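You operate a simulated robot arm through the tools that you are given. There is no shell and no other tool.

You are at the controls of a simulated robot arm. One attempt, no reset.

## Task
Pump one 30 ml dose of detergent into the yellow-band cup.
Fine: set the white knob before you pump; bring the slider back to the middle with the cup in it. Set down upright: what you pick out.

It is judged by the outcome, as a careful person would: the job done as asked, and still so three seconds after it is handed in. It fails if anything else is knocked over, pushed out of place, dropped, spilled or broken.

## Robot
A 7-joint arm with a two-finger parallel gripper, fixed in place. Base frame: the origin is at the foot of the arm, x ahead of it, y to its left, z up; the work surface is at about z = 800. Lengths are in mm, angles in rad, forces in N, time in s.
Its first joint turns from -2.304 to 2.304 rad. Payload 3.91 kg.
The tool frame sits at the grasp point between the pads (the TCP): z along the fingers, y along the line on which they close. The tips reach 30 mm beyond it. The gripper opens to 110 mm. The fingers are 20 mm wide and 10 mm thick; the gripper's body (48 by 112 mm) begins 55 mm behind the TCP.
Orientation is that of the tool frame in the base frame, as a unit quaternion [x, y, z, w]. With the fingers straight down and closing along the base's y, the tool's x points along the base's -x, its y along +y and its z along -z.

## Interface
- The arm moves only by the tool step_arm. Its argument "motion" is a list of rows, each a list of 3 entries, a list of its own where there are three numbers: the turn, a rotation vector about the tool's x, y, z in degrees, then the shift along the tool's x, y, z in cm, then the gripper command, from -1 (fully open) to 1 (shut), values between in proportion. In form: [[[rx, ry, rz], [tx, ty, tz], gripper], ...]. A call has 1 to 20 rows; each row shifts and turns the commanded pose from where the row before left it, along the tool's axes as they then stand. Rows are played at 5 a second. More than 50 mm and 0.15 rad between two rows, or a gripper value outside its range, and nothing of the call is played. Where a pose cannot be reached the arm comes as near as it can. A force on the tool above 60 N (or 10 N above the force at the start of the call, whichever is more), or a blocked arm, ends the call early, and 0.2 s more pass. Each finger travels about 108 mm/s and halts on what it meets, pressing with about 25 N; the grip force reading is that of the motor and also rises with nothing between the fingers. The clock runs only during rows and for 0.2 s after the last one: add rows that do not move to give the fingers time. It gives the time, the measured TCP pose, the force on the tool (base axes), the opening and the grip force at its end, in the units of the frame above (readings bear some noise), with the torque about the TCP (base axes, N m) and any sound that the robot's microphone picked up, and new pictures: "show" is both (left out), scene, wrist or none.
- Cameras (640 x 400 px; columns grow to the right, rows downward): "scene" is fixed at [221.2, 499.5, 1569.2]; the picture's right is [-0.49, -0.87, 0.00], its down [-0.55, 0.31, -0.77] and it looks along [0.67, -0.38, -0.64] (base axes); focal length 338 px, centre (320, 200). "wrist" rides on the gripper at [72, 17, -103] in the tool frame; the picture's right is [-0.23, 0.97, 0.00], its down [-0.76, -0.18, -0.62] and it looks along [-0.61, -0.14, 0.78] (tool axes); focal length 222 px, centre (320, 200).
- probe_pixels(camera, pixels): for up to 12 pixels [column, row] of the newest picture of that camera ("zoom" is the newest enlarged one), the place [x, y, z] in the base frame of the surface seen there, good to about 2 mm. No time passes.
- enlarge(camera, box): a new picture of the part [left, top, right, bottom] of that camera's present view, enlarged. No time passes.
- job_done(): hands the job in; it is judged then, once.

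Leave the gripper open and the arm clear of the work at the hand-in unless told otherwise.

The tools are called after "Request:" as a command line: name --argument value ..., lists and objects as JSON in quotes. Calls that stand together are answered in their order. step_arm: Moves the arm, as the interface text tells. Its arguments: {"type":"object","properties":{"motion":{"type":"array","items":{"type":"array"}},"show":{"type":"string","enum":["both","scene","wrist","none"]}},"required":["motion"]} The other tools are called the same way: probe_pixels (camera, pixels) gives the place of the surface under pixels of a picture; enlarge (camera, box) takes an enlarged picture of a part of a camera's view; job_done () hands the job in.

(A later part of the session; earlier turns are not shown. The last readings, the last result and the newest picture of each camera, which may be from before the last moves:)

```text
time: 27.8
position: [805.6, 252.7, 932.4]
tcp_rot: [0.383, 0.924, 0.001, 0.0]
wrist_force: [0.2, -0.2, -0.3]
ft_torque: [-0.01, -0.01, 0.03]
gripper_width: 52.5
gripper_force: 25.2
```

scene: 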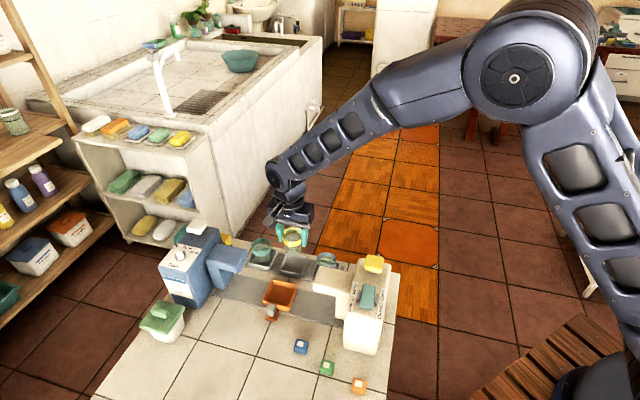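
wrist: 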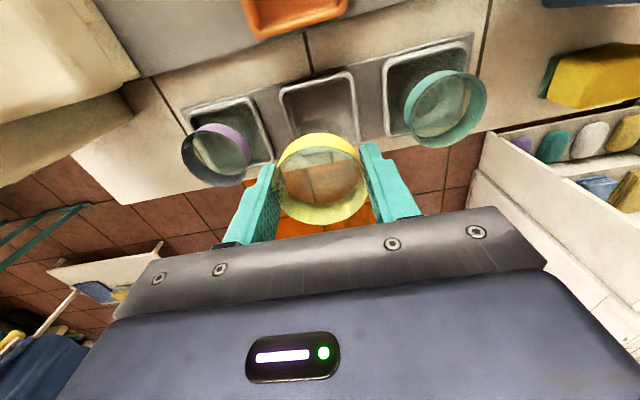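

The cup came up cleanly. I'll re-measure the slider (scene around (280,293)) before carrying the cup over it.

Request:
enlarge --camera "scene" --box '[245, 265, 315, 325]'

Request:
probe_pixels --camera "scene" --pixels '[[264, 286], [268, 281], [281, 280], [296, 285], [293, 298], [289, 306], [276, 303], [263, 297], [280, 290], [286, 295], [274, 290], [278, 298]]'

```text
6.67 times, centred on (280, 295) of scene
```

zoom: 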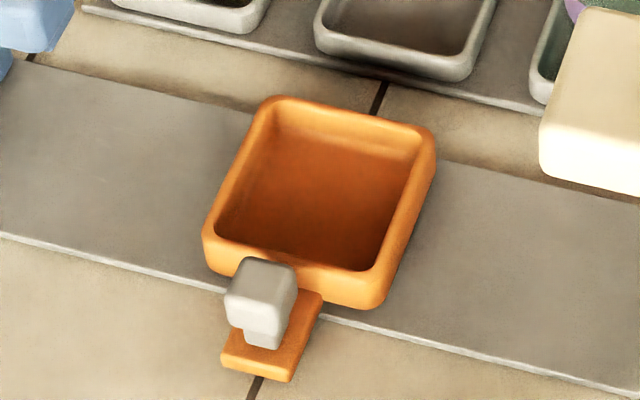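

```text
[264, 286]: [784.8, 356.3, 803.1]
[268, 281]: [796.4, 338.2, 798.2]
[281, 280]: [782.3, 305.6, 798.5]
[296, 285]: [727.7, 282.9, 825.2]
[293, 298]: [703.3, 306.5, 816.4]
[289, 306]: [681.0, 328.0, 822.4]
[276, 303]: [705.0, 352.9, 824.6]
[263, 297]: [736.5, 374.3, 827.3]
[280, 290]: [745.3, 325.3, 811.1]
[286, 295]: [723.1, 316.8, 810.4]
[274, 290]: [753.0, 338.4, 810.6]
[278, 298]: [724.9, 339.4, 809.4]
```

I'll probe rim points on the zoomed slider picture for an exact centre.

Request:
probe_pixels --camera "zoom" --pixels '[[240, 175], [405, 210], [350, 115], [320, 275], [268, 108], [425, 137], [370, 290], [212, 235], [258, 268], [270, 285], [265, 325], [300, 240]]'

```text
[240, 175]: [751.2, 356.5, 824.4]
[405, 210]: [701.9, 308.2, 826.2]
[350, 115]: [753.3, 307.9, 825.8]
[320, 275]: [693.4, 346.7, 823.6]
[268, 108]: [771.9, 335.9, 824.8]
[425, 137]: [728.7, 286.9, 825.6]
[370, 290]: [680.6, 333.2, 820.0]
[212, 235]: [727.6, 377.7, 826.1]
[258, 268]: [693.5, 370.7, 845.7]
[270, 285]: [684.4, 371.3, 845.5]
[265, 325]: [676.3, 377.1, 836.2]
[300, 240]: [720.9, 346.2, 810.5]
```

Slider centre: s=749, v=−279 → about (727,332); floor z≈810. I'll probe the now-empty tray floor height for comparison.

Request:
probe_pixels --camera "wrist" --pixels '[[320, 100], [310, 110], [335, 110], [282, 100], [345, 80], [322, 220], [320, 137], [295, 195]]'

Request:
step_arm --motion '[[[0, 0, 0], [1.88, 0.01, 0], 0.15], [[0, 0, 0], [1.88, 0.01, 0], 0.15], [[0, 0, 0], [1.88, 0.01, 0], 0.15], [[0, 0, 0], [1.88, 0.01, 0], 0.15], [[0, 0, 0], [1.88, 0.01, 0], 0.15], [[0, 0, 0], [1.88, 0.02, 0], 0.15], [[0, 0, 0], [0, 0, 0], 0.15], [[0, 0, 0], [0, 0, 0], 0.15]]'

```text
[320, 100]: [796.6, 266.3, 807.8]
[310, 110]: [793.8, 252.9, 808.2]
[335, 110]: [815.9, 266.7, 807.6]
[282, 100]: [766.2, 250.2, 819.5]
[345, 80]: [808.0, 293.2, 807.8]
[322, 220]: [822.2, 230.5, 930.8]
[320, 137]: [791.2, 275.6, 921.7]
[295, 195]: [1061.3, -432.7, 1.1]
```

```text
time: 29.6
position: [725.4, 332.5, 933.4]
tcp_rot: [0.382, 0.924, 0.0, 0.001]
wrist_force: [-0.3, 0.6, 0.4]
ft_torque: [0.05, 0.05, 0.01]
gripper_width: 52.5
gripper_force: 24.6
```

scene: 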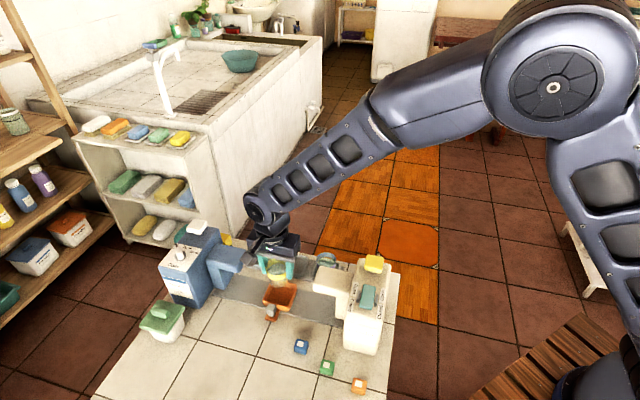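
wrist: 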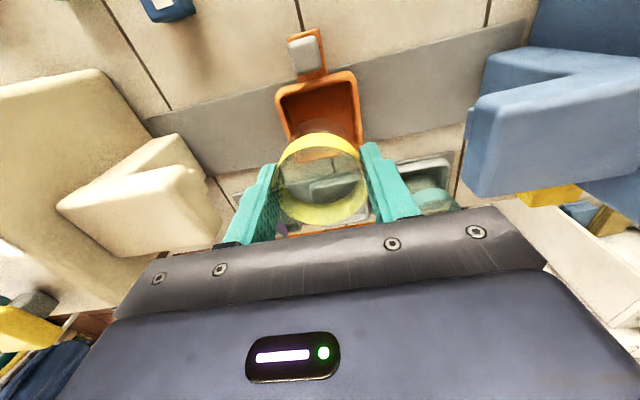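

Over the slider: TCP (725.4, 332.5), target (727.1, 332.1). Tray floor 807.8 vs slider floor 810.3, so the seated TCP height will be about 866.5. Descend to ~883 first.

Request:
step_arm --motion '[[[0, 0, 0], [-0.1, 0.08, 1], 0.15], [[0, 0, 0], [0, 0, 1.5], 0.15], [[0, 0, 0], [0, 0, 1.5], 0.15], [[0, 0, 0], [0, 0, 1], 0.15], [[0, 0, 0], [0, 0, 0], 0.15], [[0, 0, 0], [0, 0, 0], 0.15]]'

Request:
enlarge --camera "scene" --box '[235, 235, 325, 325]'

Request:
enlarge --camera "wrist" --box '[240, 20, 400, 240]'

```text
time: 31.0
position: [729.0, 333.6, 882.9]
tcp_rot: [0.383, 0.924, 0.001, 0.0]
wrist_force: [0.5, -0.3, -0.2]
ft_torque: [0.0, 0.0, 0.0]
gripper_width: 52.5
gripper_force: 24.8
```

scene: 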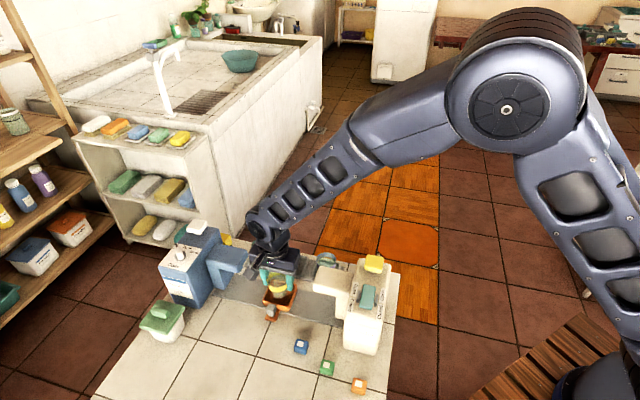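
wrist: 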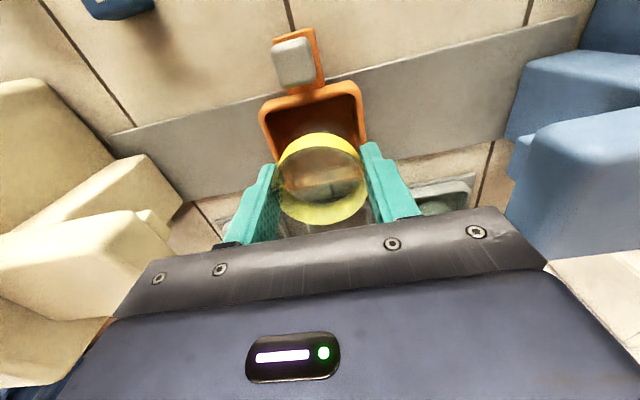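

```text
4.44 times, centred on (280, 280) of scene
```

zoom: 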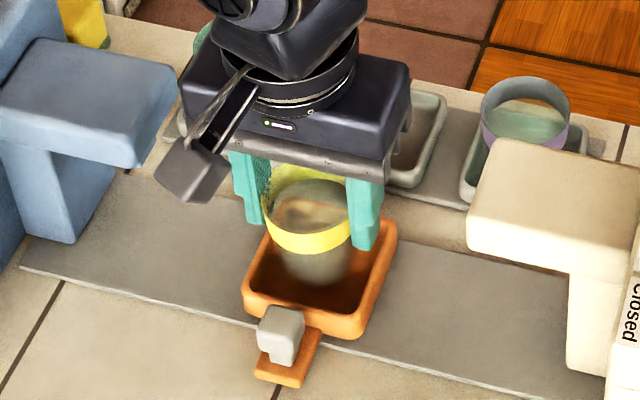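

```text
1.82 times, centred on (320, 130) of wrist
```

zoom: 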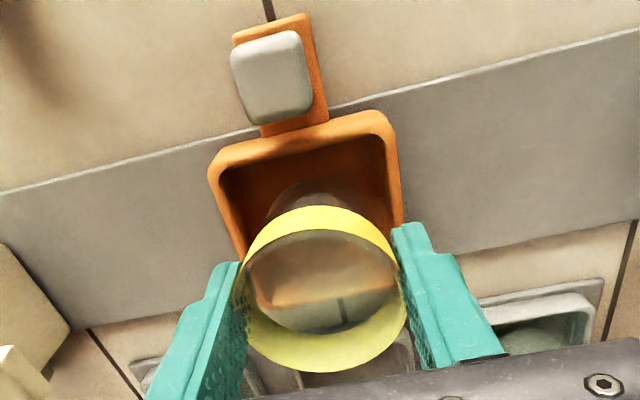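

Cup is above the slider with its bottom ~16 mm over the floor. Lowering 13 mm, then fine steps.

Request:
step_arm --motion '[[[0, 0, 0], [0, -0.1, 0.6], 0.15], [[0, 0, 0], [0, 0, 0.5], 0.15], [[0, 0, 0], [0, 0, 0.2], 0.15], [[0, 0, 0], [0, 0, 0], 0.15], [[0, 0, 0], [0, 0, 0], 0.15]]' --show "none"

```text
time: 32.2
position: [727.0, 332.9, 870.1]
tcp_rot: [0.383, 0.924, 0.0, 0.0]
wrist_force: [-0.6, -0.1, -0.2]
ft_torque: [0.02, 0.01, 0.02]
gripper_width: 52.6
gripper_force: 25.2
```

No contact yet at z=870.1. Lower in 1.5 mm steps and read the force.

Request:
step_arm --motion '[[[0, 0, 0], [0, 0, 0.15], 0.15], [[0, 0, 0], [0, 0, 0.15], 0.15], [[0, 0, 0], [0, 0, 0], 0.15], [[0, 0, 0], [0, 0, 0], 0.15]]' --show "none"

```text
time: 33.2
position: [727.1, 333.1, 868.8]
tcp_rot: [0.382, 0.924, 0.001, 0.001]
wrist_force: [1.9, -0.8, 21.3]
ft_torque: [-0.06, -0.07, -0.05]
gripper_width: 52.6
gripper_force: 25.5
```

Contact: 21 N upward, the cup is on the slider floor. Ease up 0.8 mm, then open slowly.

Request:
step_arm --motion '[[[0, 0, 0], [0, 0, -0.08], 0.15], [[0, 0, 0], [0, 0, 0], 0.0], [[0, 0, 0], [0, 0, 0], -0.15], [[0, 0, 0], [0, 0, 0], -0.3], [[0, 0, 0], [0, 0, 0], -0.4], [[0, 0, 0], [0, 0, 0], -0.4]]'

```text
time: 34.6
position: [727.1, 334.7, 867.0]
tcp_rot: [0.383, 0.924, 0.001, 0.0]
wrist_force: [0.0, 0.3, -0.3]
ft_torque: [-0.01, 0.01, 0.01]
gripper_width: 76.8
gripper_force: 0.1
```

scene: 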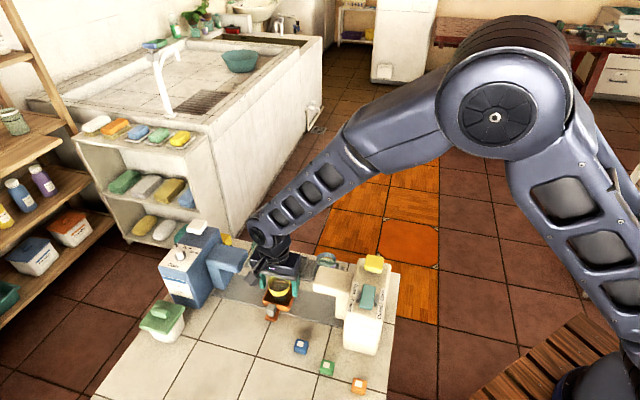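
wrist: 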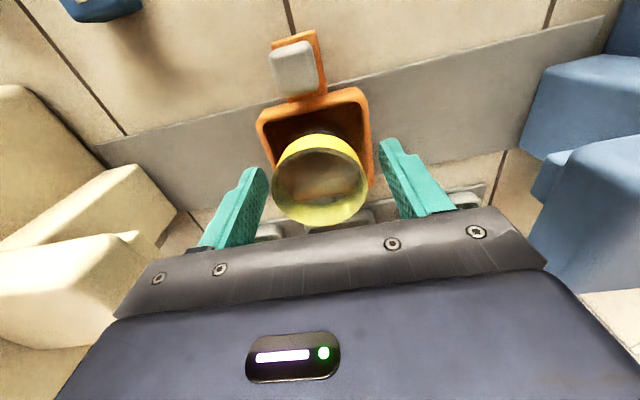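

Cup stands free in the slider. Lift straight up 13 cm and check the cup and slider.

Request:
step_arm --motion '[[[0, 0, 0], [0, 0, -1], -0.4], [[0, 0, 0], [0, 0, -3], -0.4], [[0, 0, 0], [0, 0, -3], -0.4], [[0, 0, 0], [0, 0, -3], -0.4], [[0, 0, 0], [0, 0, -3], -0.4], [[0, 0, 0], [0, 0, 0], -0.4]]'

Request:
enlarge --camera "scene" --box '[235, 235, 325, 325]'

Request:
enlarge --camera "wrist" --box '[200, 0, 560, 200]'

```text
time: 36.0
position: [727.9, 333.6, 997.6]
tcp_rot: [0.382, 0.924, -0.001, -0.001]
wrist_force: [0.1, -0.3, 0.9]
ft_torque: [-0.03, -0.01, -0.04]
gripper_width: 77.0
gripper_force: 0.1
```

scene: 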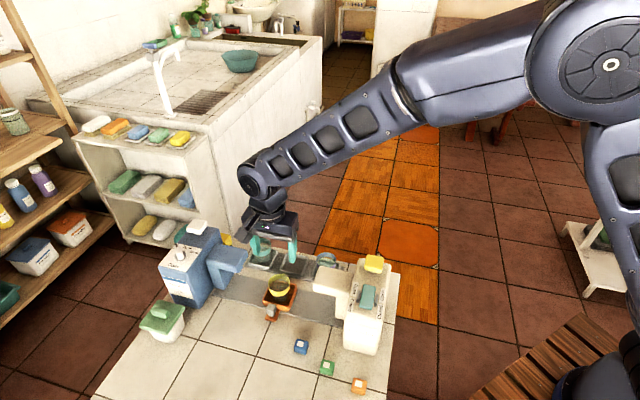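
wrist: 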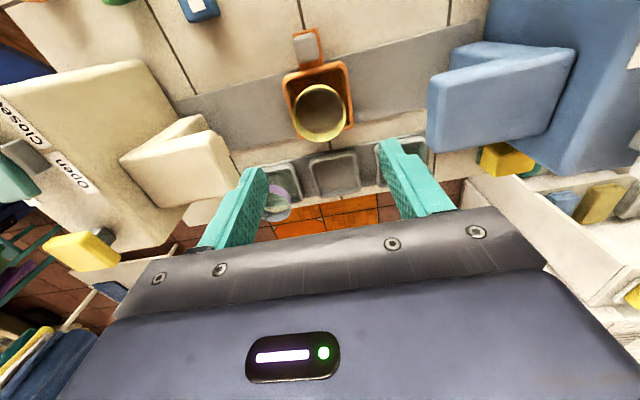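

```text
4.44 times, centred on (280, 280) of scene
```

zoom: 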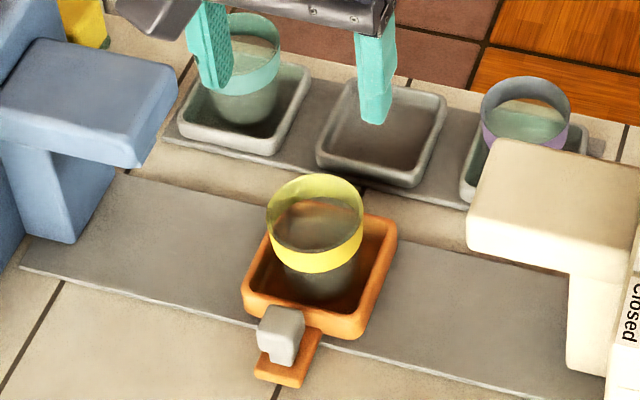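

```text
1.78 times, centred on (380, 100) of wrist
```

zoom: 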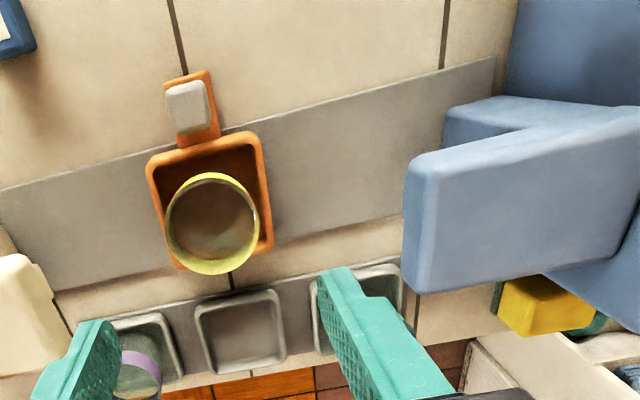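

The cup stands upright in the slider. Now I measure the grey handle post (wrist px ≈(305,47)) and the nozzle column (px ≈(450,55)) that limits travel.

Request:
probe_pixels --camera "zoom" --pixels '[[188, 107], [170, 92], [205, 85], [176, 128], [210, 125], [460, 115], [447, 125], [446, 140], [480, 110], [440, 150], [412, 185], [412, 280]]'

Request:
probe_pixels --camera "zoom" --pixels '[[500, 60], [495, 80], [3, 188], [60, 290], [400, 210], [320, 235], [430, 170], [520, 100], [185, 75], [212, 140], [600, 110], [560, 100]]'

```text
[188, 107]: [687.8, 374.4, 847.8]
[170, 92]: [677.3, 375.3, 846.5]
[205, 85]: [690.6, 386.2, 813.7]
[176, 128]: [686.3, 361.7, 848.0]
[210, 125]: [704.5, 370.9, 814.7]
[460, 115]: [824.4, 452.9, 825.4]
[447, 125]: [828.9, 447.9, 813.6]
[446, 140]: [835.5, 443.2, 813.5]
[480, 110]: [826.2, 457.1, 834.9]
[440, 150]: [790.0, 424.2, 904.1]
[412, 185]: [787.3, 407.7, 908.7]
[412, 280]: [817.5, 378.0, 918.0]
```

```text
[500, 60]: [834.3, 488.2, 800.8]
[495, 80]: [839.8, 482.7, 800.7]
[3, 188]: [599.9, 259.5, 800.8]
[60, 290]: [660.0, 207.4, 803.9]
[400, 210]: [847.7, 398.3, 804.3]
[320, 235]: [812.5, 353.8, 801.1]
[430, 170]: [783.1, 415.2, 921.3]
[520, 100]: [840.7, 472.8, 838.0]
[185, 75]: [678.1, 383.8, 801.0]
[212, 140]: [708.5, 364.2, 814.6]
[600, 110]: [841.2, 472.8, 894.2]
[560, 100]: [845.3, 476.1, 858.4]
```

Post head: centred at about s=751, v=−221 (≈(687,374)), top z=848, ~16 mm wide. The column face is at s≈903, slider half-width ~35, so travel is about 119 mm. Gripping would bring the gripper body within a few mm of the dispenser, so I'll push the post with closed fingers from its far (−s) side. Move to s≈724, v≈−221 and descend to z≈900 first.

Request:
step_arm --motion '[[[0, 0, 0], [1.93, -0.89, 0], 0.3], [[0, 0, 0], [1.93, -0.89, 0], 0.7], [[0, 0, 0], [1.92, -0.88, 0], 1], [[0, 0, 0], [0, 0, 2.5], 1], [[0, 0, 0], [0, 0, 2.5], 1], [[0, 0, 0], [0, 0, 2.5], 1], [[0, 0, 0], [0, 0, 2.0], 1], [[0, 0, 0], [0, 0, 0], 1], [[0, 0, 0], [0, 0, 0], 1]]'

Request:
enlarge --camera "wrist" --box '[230, 60, 430, 220]'

Request:
enlarge --camera "scene" --box '[225, 235, 325, 325]'

```text
time: 38.0
position: [667.1, 355.5, 903.1]
tcp_rot: [0.382, 0.924, 0.0, 0.0]
wrist_force: [-0.8, -0.7, 0.8]
ft_torque: [0.02, -0.03, -0.01]
gripper_width: 0.0
gripper_force: 24.7
```

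scene: 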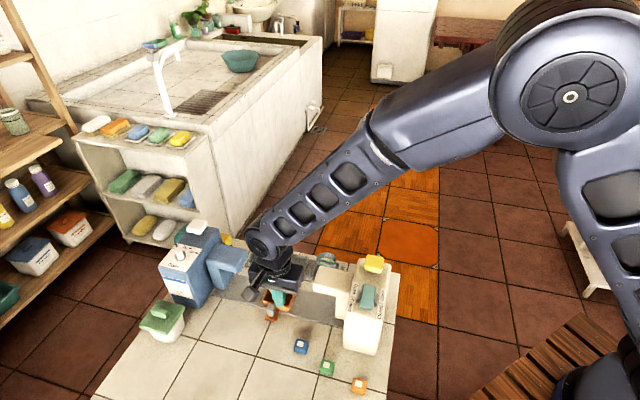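
wrist: 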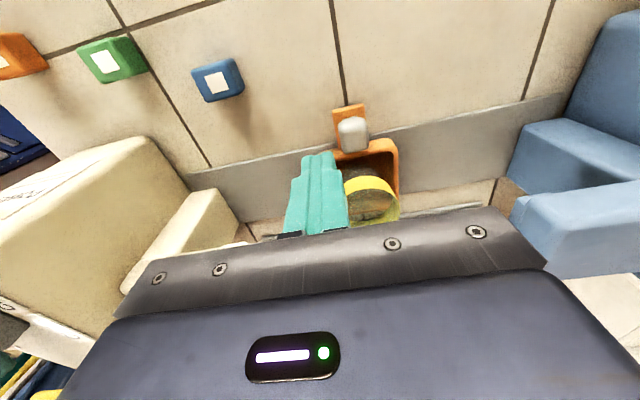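

```text
2.50 times, centred on (330, 140) of wrist
```

zoom: 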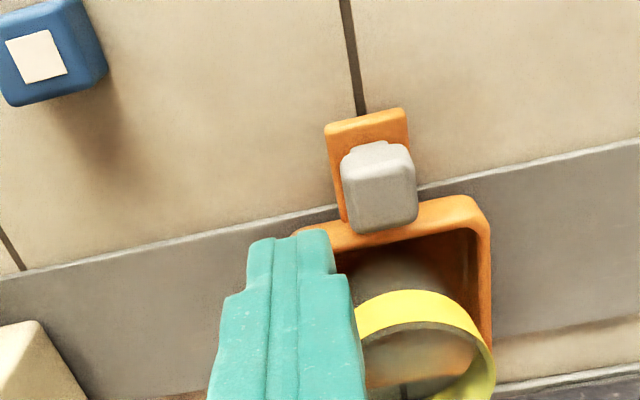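

```text
4.44 times, centred on (275, 280) of scene
```

zoom: 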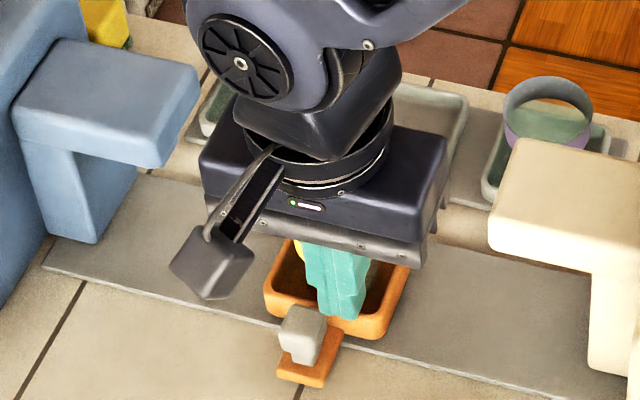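

I'll probe the post head in this closer view to place the fingertips exactly.

Request:
probe_pixels --camera "wrist" --pixels '[[352, 140], [342, 142], [361, 140], [344, 150], [362, 148], [352, 150], [340, 128], [352, 125], [352, 133], [360, 130], [353, 119], [350, 108]]'

Request:
enlarge --camera "wrist" --box '[300, 90, 400, 180]'

```text
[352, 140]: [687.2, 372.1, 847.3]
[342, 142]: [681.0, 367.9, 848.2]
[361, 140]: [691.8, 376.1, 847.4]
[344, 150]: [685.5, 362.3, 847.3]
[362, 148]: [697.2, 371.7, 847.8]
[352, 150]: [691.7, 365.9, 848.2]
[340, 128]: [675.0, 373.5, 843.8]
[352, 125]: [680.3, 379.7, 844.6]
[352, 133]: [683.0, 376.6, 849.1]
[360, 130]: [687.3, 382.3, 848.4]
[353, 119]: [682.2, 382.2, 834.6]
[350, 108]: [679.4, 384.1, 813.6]
```

```text
4.44 times, centred on (350, 135) of wrist
```

zoom: 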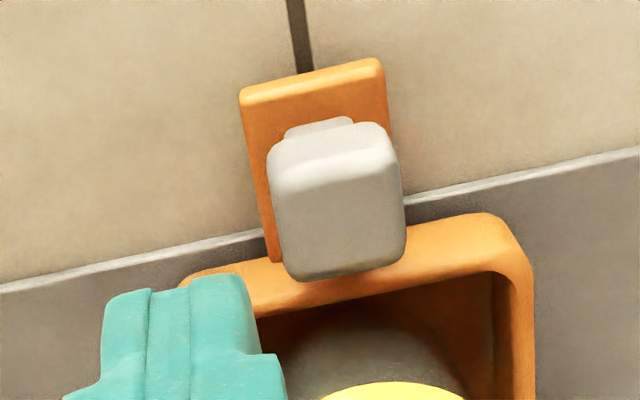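

Post head spans s 740–757, v −231…−212. My finger's right face is at s≈733 — 7 mm clear. Descend 47 mm to z≈856 beside it.

Request:
step_arm --motion '[[[0, 0, 0], [0, 0, 1.5], 1], [[0, 0, 0], [0, 0, 1.5], 1], [[0, 0, 0], [0, 0, 1.0], 1], [[0, 0, 0], [0, 0, 0.7], 1], [[0, 0, 0], [0, 0, 0], 1], [[0, 0, 0], [0, 0, 0], 1]]'

Request:
enlarge --camera "scene" --box '[225, 235, 325, 325]'

```text
time: 39.4
position: [667.0, 355.8, 855.3]
tcp_rot: [0.383, 0.924, 0.0, 0.0]
wrist_force: [0.1, 0.4, -0.1]
ft_torque: [0.0, 0.02, -0.01]
gripper_width: 0.0
gripper_force: 25.0
```

scene: 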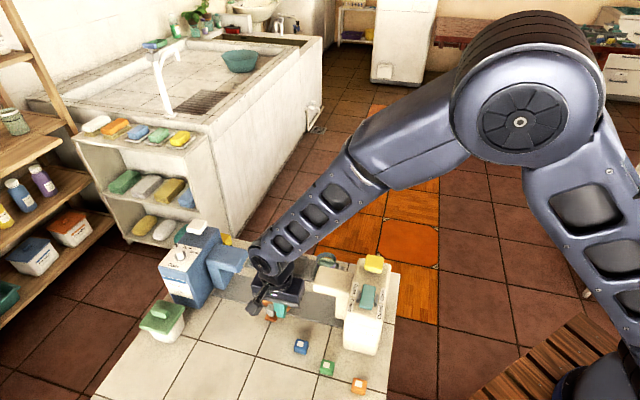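
wrist: 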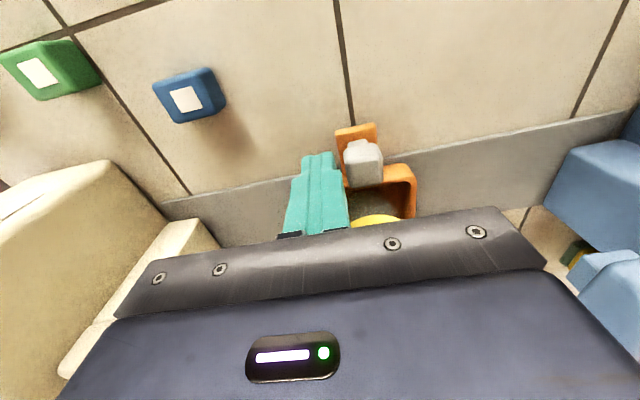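

```text
4.44 times, centred on (275, 280) of scene
```

zoom: 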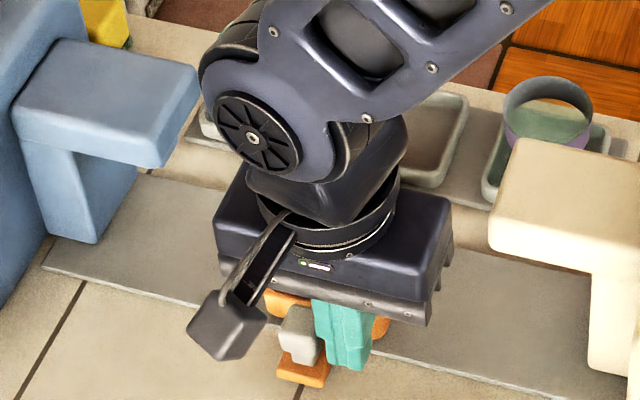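

Fingers are beside the post. Push slowly toward +s, 18 mm first, watching the force.

Request:
step_arm --motion '[[[0, 0, 0], [0, 0.3, 0], 1], [[0, 0, 0], [0, 0.3, 0], 1], [[0, 0, 0], [0, 0.3, 0], 1], [[0, 0, 0], [0, 0.3, 0], 1], [[0, 0, 0], [0, 0.3, 0], 1], [[0, 0, 0], [0, 0.3, 0], 1]]'

Request:
enlarge --camera "scene" --box '[225, 235, 325, 325]'

```text
time: 40.8
position: [680.5, 368.2, 855.4]
tcp_rot: [0.383, 0.924, 0.0, 0.0]
wrist_force: [-1.4, 0.0, -0.5]
ft_torque: [-0.03, 0.02, 0.03]
gripper_width: 0.2
gripper_force: 25.3
```

scene: 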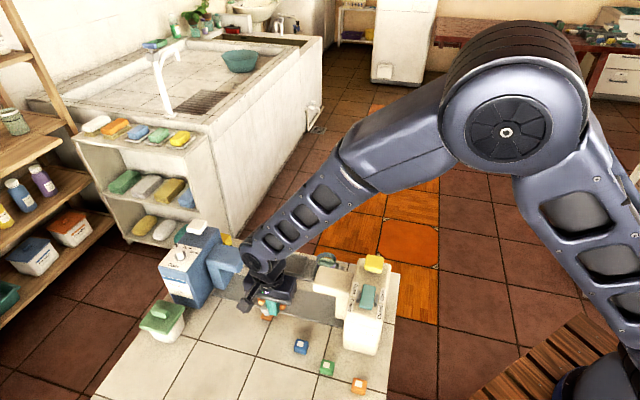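
wrist: 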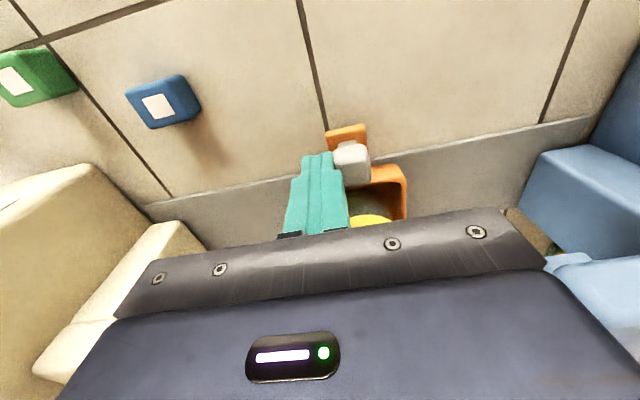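

```text
4.44 times, centred on (275, 280) of scene
```

zoom: 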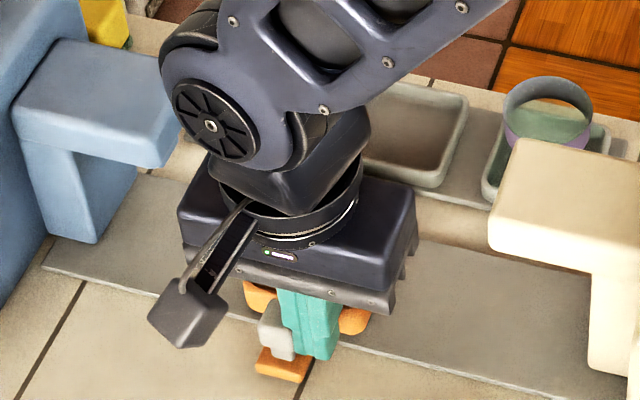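

The slider moves easily with almost no force. Continue pushing 80 mm at 25 mm/s.

Request:
step_arm --motion '[[[0, 0, 0], [0, 0.4, 0], 1], [[0, 0, 0], [0, 0.5, 0], 1], [[0, 0, 0], [0, 0.5, 0], 1], [[0, 0, 0], [0, 0.5, 0], 1], [[0, 0, 0], [0, 0.5, 0], 1], [[0, 0, 0], [0, 0.5, 0], 1], [[0, 0, 0], [0, 0.5, 0], 1], [[0, 0, 0], [0, 0.5, 0], 1], [[0, 0, 0], [0, 0.5, 0], 1], [[0, 0, 0], [0, 0.5, 0], 1], [[0, 0, 0], [0, 0.5, 0], 1], [[0, 0, 0], [0, 0.5, 0], 1], [[0, 0, 0], [0, 0.5, 0], 1], [[0, 0, 0], [0, 0.5, 0], 1], [[0, 0, 0], [0, 0.5, 0], 1], [[0, 0, 0], [0, 0.4, 0], 1], [[0, 0, 0], [0, 0.2, 0], 1]]'

Request:
enlarge --camera "scene" --box '[195, 225, 305, 325]'

```text
time: 44.4
position: [738.3, 424.4, 855.2]
tcp_rot: [0.383, 0.924, 0.0, 0.0]
wrist_force: [-0.3, -0.5, -0.7]
ft_torque: [0.02, 0.06, 0.0]
gripper_width: 0.0
gripper_force: 24.5
```

scene: 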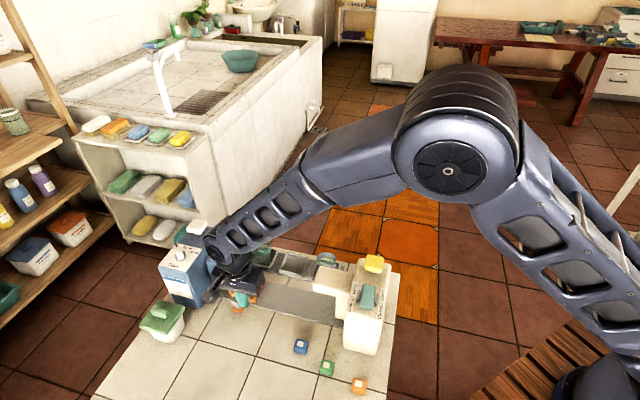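
wrist: 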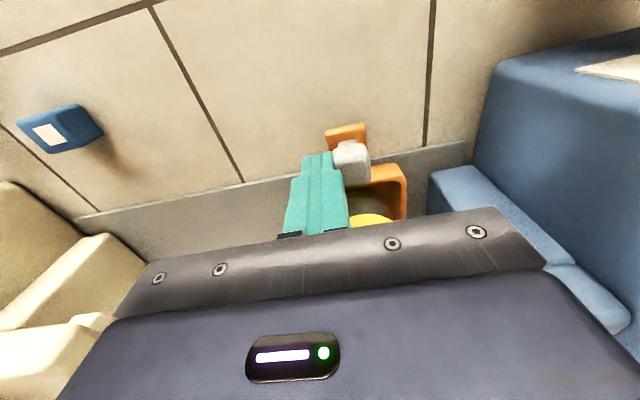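

```text
4.00 times, centred on (250, 275) of scene
```

zoom: 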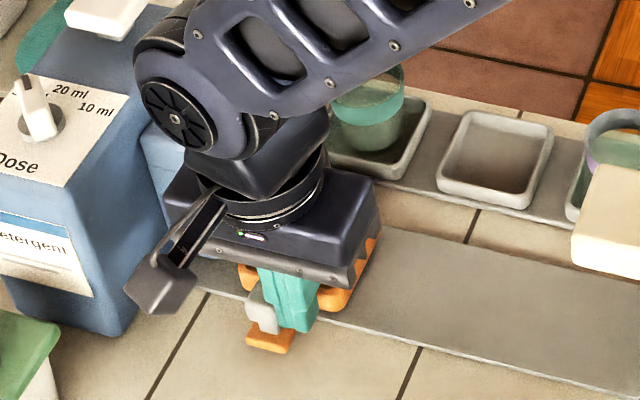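

Slider centre now at s≈841; column gap about 27 mm. Push a further 22 mm, then check.

Request:
step_arm --motion '[[[0, 0, 0], [0, 0.3, 0], 1], [[0, 0, 0], [0, 0.4, 0], 1], [[0, 0, 0], [0, 0.4, 0], 1], [[0, 0, 0], [0, 0.4, 0], 1], [[0, 0, 0], [0, 0.4, 0], 1], [[0, 0, 0], [0, 0.3, 0], 1], [[0, 0, 0], [0, 0, 0], 1]]'

Request:
enlarge --camera "wrist" --box '[280, 80, 480, 240]'

```text
time: 45.3
position: [742.4, 429.2, 856.5]
tcp_rot: [0.385, 0.923, -0.004, -0.003]
wrist_force: [-20.0, -17.3, 13.1]
ft_torque: [0.9, -1.87, -0.97]
gripper_width: 0.0
gripper_force: 25.0
stopped in row 4: the force on the tool passed its limit at 71 N (the readings are from after the stop); the commanded pose is now the measured one
```

scene: 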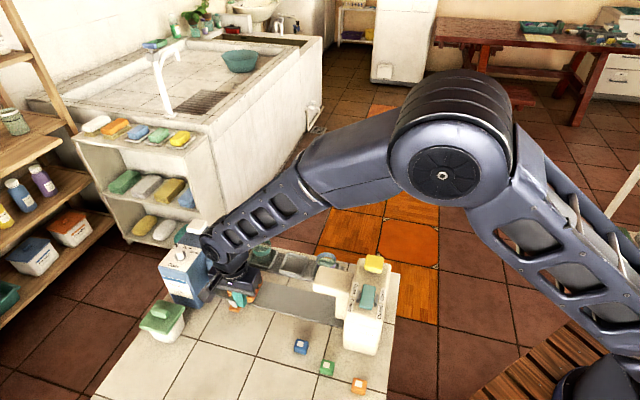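
wrist: 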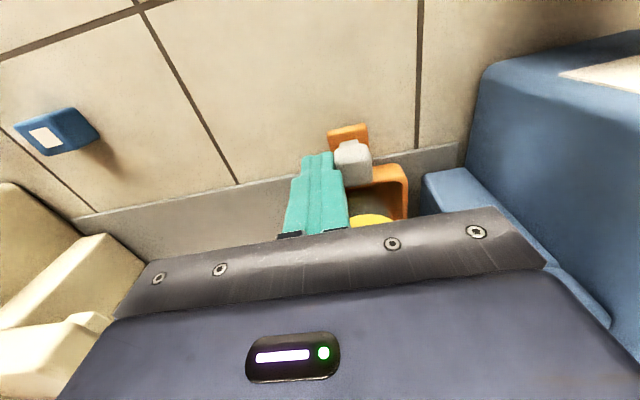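

```text
2.50 times, centred on (380, 160) of wrist
```

zoom: 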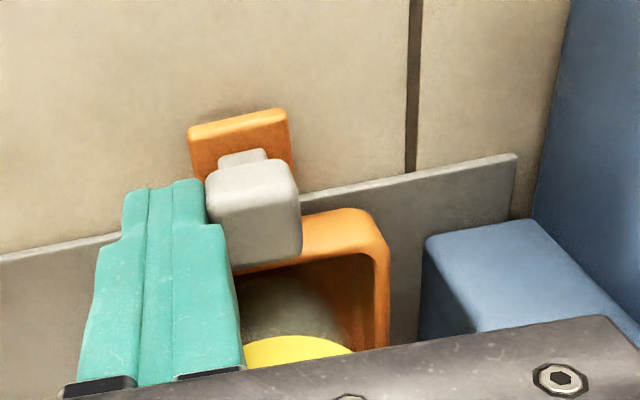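

The push stopped at 71 N. The force/torque direction points to a contact about 37 mm toward −v and 55–63 mm above the TCP, i.e. the gripper body touched the front edge of the blue overhang — not the slider. I'll back off 12 mm right away, then check the arm's clearances.

Request:
step_arm --motion '[[[0, 0, 0], [0, -0.4, 0], 1], [[0, 0, 0], [0, -0.4, 0], 1], [[0, 0, 0], [0, -0.4, 0], 1], [[0, 0, 0], [0, 0, 0], 1]]'

Request:
enlarge --camera "scene" --box '[150, 205, 310, 325]'

Request:
enlarge --camera "wrist" --box '[300, 80, 560, 260]'

```text
time: 46.3
position: [735.9, 421.4, 855.0]
tcp_rot: [0.385, 0.923, -0.003, -0.003]
wrist_force: [-0.8, -0.5, 1.6]
ft_torque: [0.0, 0.04, 0.0]
gripper_width: 0.0
gripper_force: 25.2
```

scene: 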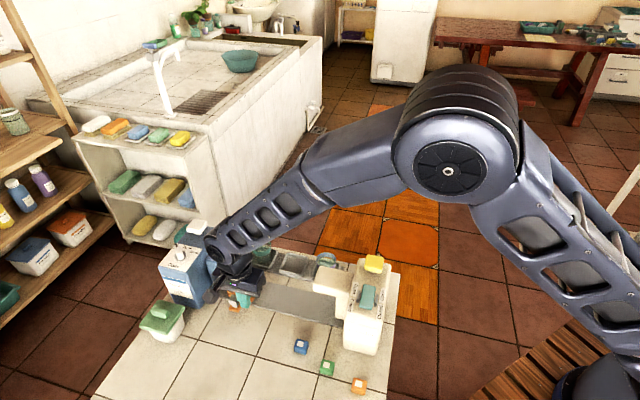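
wrist: 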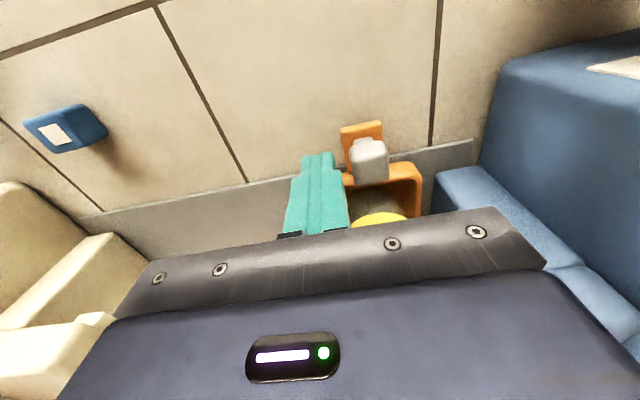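

```text
3.33 times, centred on (230, 265) of scene
```

zoom: 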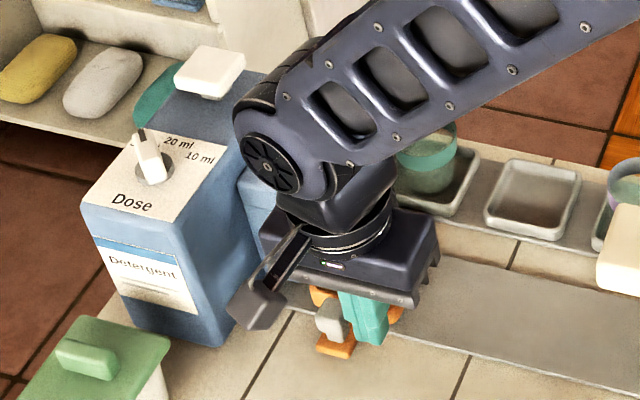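

```text
2.22 times, centred on (430, 170) of wrist
```

zoom: 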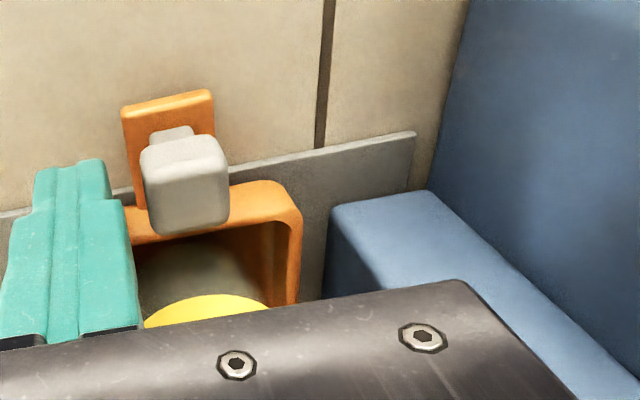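

Forces are back to zero and the dispenser looks unmoved. I'll probe the arm's wrist/gripper body and the dispenser positions for clearances.

Request:
probe_pixels --camera "zoom" --pixels '[[180, 220], [230, 210], [300, 60], [330, 200], [420, 200], [500, 300], [350, 215], [600, 370], [350, 320], [420, 350], [560, 320], [180, 180]]'

Request:
probe_pixels --camera "scene" --pixels '[[213, 253], [222, 262], [205, 245], [240, 270], [228, 282], [255, 295], [262, 275], [226, 297], [206, 222], [200, 223], [192, 228], [183, 295]]'

```text
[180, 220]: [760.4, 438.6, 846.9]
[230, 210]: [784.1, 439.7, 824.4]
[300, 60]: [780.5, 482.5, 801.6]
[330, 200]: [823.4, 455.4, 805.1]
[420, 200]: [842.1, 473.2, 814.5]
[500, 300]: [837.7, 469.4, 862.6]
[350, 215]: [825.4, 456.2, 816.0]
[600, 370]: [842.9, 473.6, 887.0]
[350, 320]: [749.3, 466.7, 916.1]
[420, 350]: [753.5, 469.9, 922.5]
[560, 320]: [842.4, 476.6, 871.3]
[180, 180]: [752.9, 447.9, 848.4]
```

```text
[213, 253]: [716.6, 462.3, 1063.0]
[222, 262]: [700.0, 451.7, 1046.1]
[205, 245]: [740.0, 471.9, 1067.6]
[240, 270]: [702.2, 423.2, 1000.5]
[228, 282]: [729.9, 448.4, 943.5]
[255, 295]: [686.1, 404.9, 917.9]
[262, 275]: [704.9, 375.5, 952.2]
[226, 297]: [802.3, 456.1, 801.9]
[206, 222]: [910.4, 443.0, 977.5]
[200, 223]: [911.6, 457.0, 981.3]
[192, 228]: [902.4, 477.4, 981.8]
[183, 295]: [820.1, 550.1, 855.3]
```

Gripper body's front face is at v≈−199 (24 mm from the tool axis). I want to know how far its back side extends, so I probe the right side face of the body and the overhang's top edge.

Request:
probe_pixels --camera "scene" --pixels '[[258, 294], [260, 290], [262, 285], [263, 281], [261, 276], [258, 290], [260, 283], [256, 296], [262, 268], [259, 267], [226, 256], [225, 262]]'

Request:
enlarge --camera "scene" --box '[215, 235, 275, 305]'

```text
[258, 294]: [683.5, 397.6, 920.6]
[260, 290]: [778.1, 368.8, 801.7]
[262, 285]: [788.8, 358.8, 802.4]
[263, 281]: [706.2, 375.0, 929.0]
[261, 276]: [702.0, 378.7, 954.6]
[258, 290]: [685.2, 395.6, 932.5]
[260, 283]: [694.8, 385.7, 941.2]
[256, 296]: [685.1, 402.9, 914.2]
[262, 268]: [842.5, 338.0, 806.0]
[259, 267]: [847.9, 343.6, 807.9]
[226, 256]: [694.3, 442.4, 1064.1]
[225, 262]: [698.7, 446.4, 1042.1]
```

```text
5.71 times, centred on (245, 270) of scene
```

zoom: 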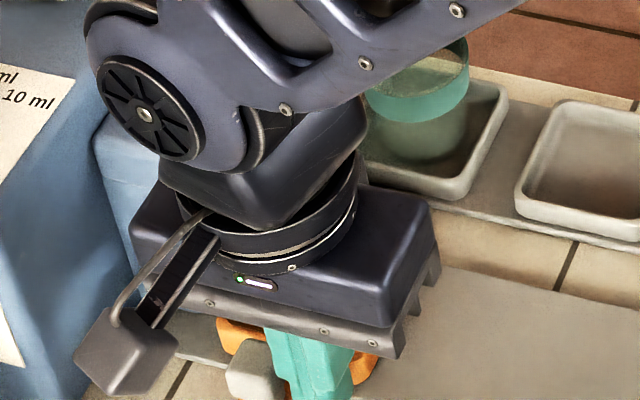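

The back of the hand must be what met the overhang corner (s≈845, v≈−259, z≈919). I'll tilt the tool 20° about its y axis so the hand leans away from the overhang (toward +v) while the fingertips stay by the post, with a 6 mm shift to +v first.

Request:
step_arm --motion '[[[0, 0, 0], [0.6, 0, 0], 1], [[0, -6.7, 0], [0, 0, 0], 1], [[0, -6.7, 0], [0, 0, 0], 1], [[0, -6.6, 0], [0, 0, 0], 1], [[0, 0, 0], [0, 0, 0], 1], [[0, 0, 0], [0, 0, 0], 1]]'

Request:
enlarge --camera "scene" --box '[190, 225, 290, 315]'

Request:
enlarge --camera "wrist" --box '[280, 80, 480, 240]'

```text
time: 47.7
position: [730.8, 426.3, 855.3]
tcp_rot: [0.377, 0.91, -0.07, 0.158]
wrist_force: [-0.1, -0.1, 0.2]
ft_torque: [0.03, 0.0, 0.0]
gripper_width: 0.1
gripper_force: 24.8
```

scene: 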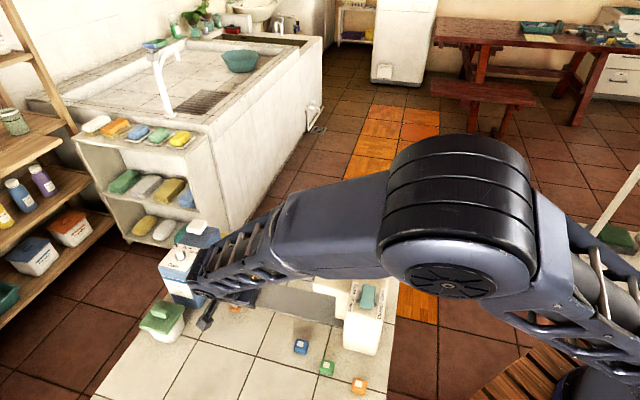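
wrist: 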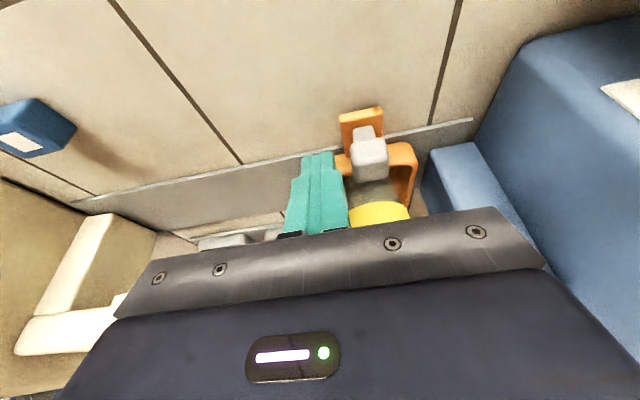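

```text
4.44 times, centred on (240, 270) of scene
```

zoom: 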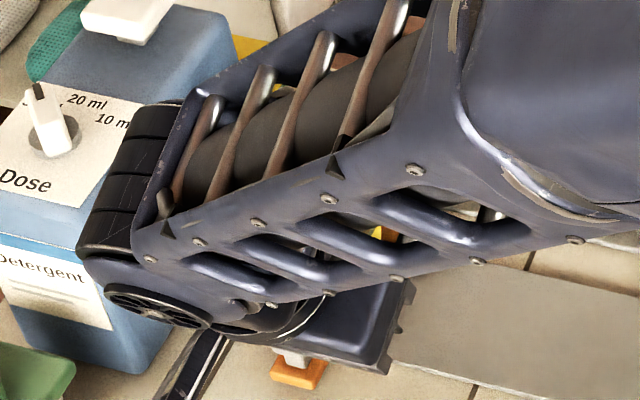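

```text
2.50 times, centred on (380, 160) of wrist
```

zoom: 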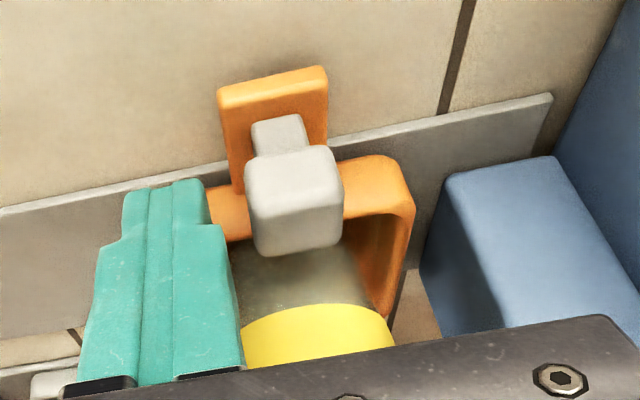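

The arm's elbow has swung over; I'll check that the wrist housing is not too near the dispenser by probing points on it.

Request:
probe_pixels --camera "zoom" --pixels '[[320, 60], [290, 200], [480, 200], [560, 250], [320, 350], [270, 100], [290, 130], [330, 170], [390, 200], [400, 290], [450, 170], [420, 260]]'

Request:
probe_pixels --camera "scene" --pixels '[[206, 252], [200, 262], [196, 281], [210, 290], [204, 281], [213, 270], [203, 240], [225, 298], [245, 283], [190, 275], [215, 300], [206, 320]]'

```text
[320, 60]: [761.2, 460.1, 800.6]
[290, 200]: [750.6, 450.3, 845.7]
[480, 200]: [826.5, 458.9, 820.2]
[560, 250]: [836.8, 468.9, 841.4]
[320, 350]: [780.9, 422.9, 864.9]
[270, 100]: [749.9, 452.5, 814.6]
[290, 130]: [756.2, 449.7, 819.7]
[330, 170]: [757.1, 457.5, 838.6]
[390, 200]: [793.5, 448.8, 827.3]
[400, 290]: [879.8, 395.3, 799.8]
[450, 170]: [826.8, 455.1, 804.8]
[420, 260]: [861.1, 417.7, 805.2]
```

```text
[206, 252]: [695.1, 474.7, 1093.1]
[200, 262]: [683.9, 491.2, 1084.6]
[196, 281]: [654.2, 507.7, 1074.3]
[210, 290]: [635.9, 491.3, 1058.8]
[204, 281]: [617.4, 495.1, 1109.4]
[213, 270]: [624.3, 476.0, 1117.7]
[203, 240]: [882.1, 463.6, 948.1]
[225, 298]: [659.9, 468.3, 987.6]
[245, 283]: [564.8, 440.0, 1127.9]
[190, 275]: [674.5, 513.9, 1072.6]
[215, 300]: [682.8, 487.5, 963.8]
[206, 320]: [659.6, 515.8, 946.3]
```

Wrist housing is above z≈1050, clear of the dispenser (max 983). The cup's near band edge is at s≈851, so it still needs ~20 mm to the stop. Push again in 3 mm steps, 24 mm.

Request:
step_arm --motion '[[[0, 0, 0], [0, 0.3, 0], 1], [[0, 0, 0], [0, 0.3, 0], 1], [[0, 0, 0], [0, 0.3, 0], 1], [[0, 0, 0], [0, 0.3, 0], 1], [[0, 0, 0], [0, 0.3, 0], 1], [[0, 0, 0], [0, 0.3, 0], 1], [[0, 0, 0], [0, 0.3, 0], 1], [[0, 0, 0], [0, 0.3, 0], 1], [[0, 0, 0], [0, 0, 0], 1]]'

Request:
enlarge --camera "wrist" --box '[280, 80, 480, 240]'

```text
time: 49.7
position: [746.1, 442.7, 855.8]
tcp_rot: [0.378, 0.91, -0.071, 0.157]
wrist_force: [-21.0, -16.2, 5.3]
ft_torque: [-0.15, 0.22, 0.02]
gripper_width: 0.2
gripper_force: 25.3
```

scene: 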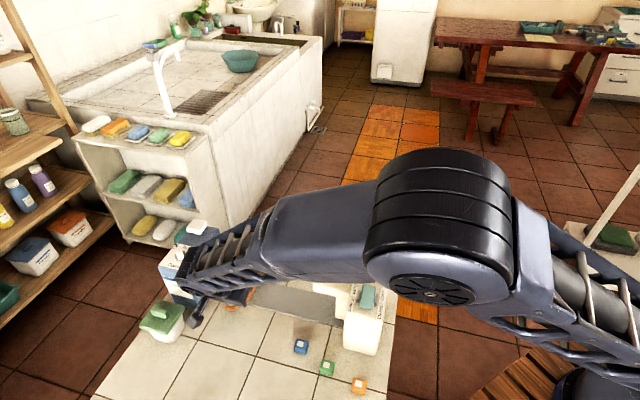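
wrist: 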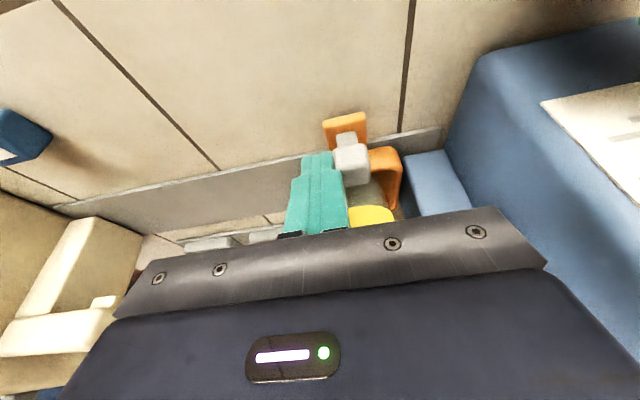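

```text
2.50 times, centred on (380, 160) of wrist
```

zoom: 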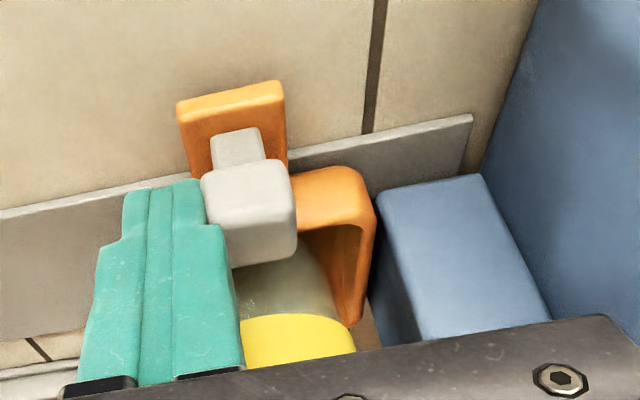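

The post now resists with ~26 N directed through the post (torque matches contact at the post), so the slider is at or near its end stop. Slider centre ≈ s 859. I'll check that the cup is still upright and where it sits.

Request:
probe_pixels --camera "zoom" --pixels '[[250, 350], [280, 325], [300, 345], [340, 340], [345, 350], [300, 290], [250, 290], [370, 210], [340, 180], [385, 200], [360, 290], [250, 200]]'

Request:
enlarge --camera "scene" --box '[160, 215, 290, 325]'

```text
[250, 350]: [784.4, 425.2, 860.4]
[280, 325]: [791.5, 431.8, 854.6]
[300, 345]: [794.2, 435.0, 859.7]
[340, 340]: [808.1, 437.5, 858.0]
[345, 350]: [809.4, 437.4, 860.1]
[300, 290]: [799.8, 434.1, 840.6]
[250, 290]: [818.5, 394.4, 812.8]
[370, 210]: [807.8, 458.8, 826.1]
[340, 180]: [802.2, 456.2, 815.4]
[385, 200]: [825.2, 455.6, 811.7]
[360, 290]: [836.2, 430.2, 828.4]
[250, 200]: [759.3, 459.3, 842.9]
```

```text
3.64 times, centred on (225, 270) of scene
```

zoom: 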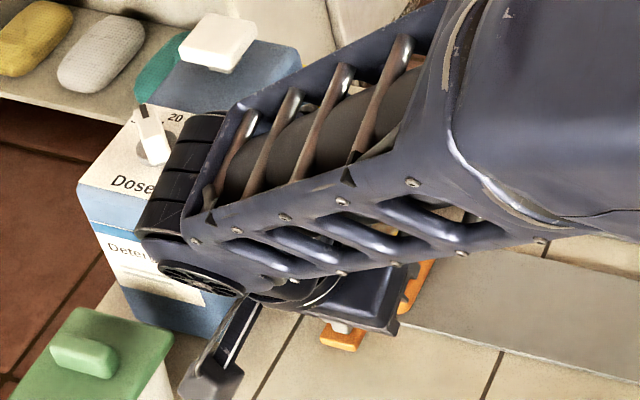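

The cup is upright with centre about s=862, v=−280. I'll press 2 mm more to confirm it is a hard stop.

Request:
step_arm --motion '[[[0, 0, 0], [0, 0.1, 0], 1], [[0, 0, 0], [0, 0, 0], 1]]' --show "none"

```text
time: 50.3
position: [746.1, 442.9, 856.6]
tcp_rot: [0.378, 0.91, -0.072, 0.158]
wrist_force: [-40.6, -27.9, 1.4]
ft_torque: [-0.38, 0.61, -0.08]
gripper_width: 0.1
gripper_force: 24.8
```

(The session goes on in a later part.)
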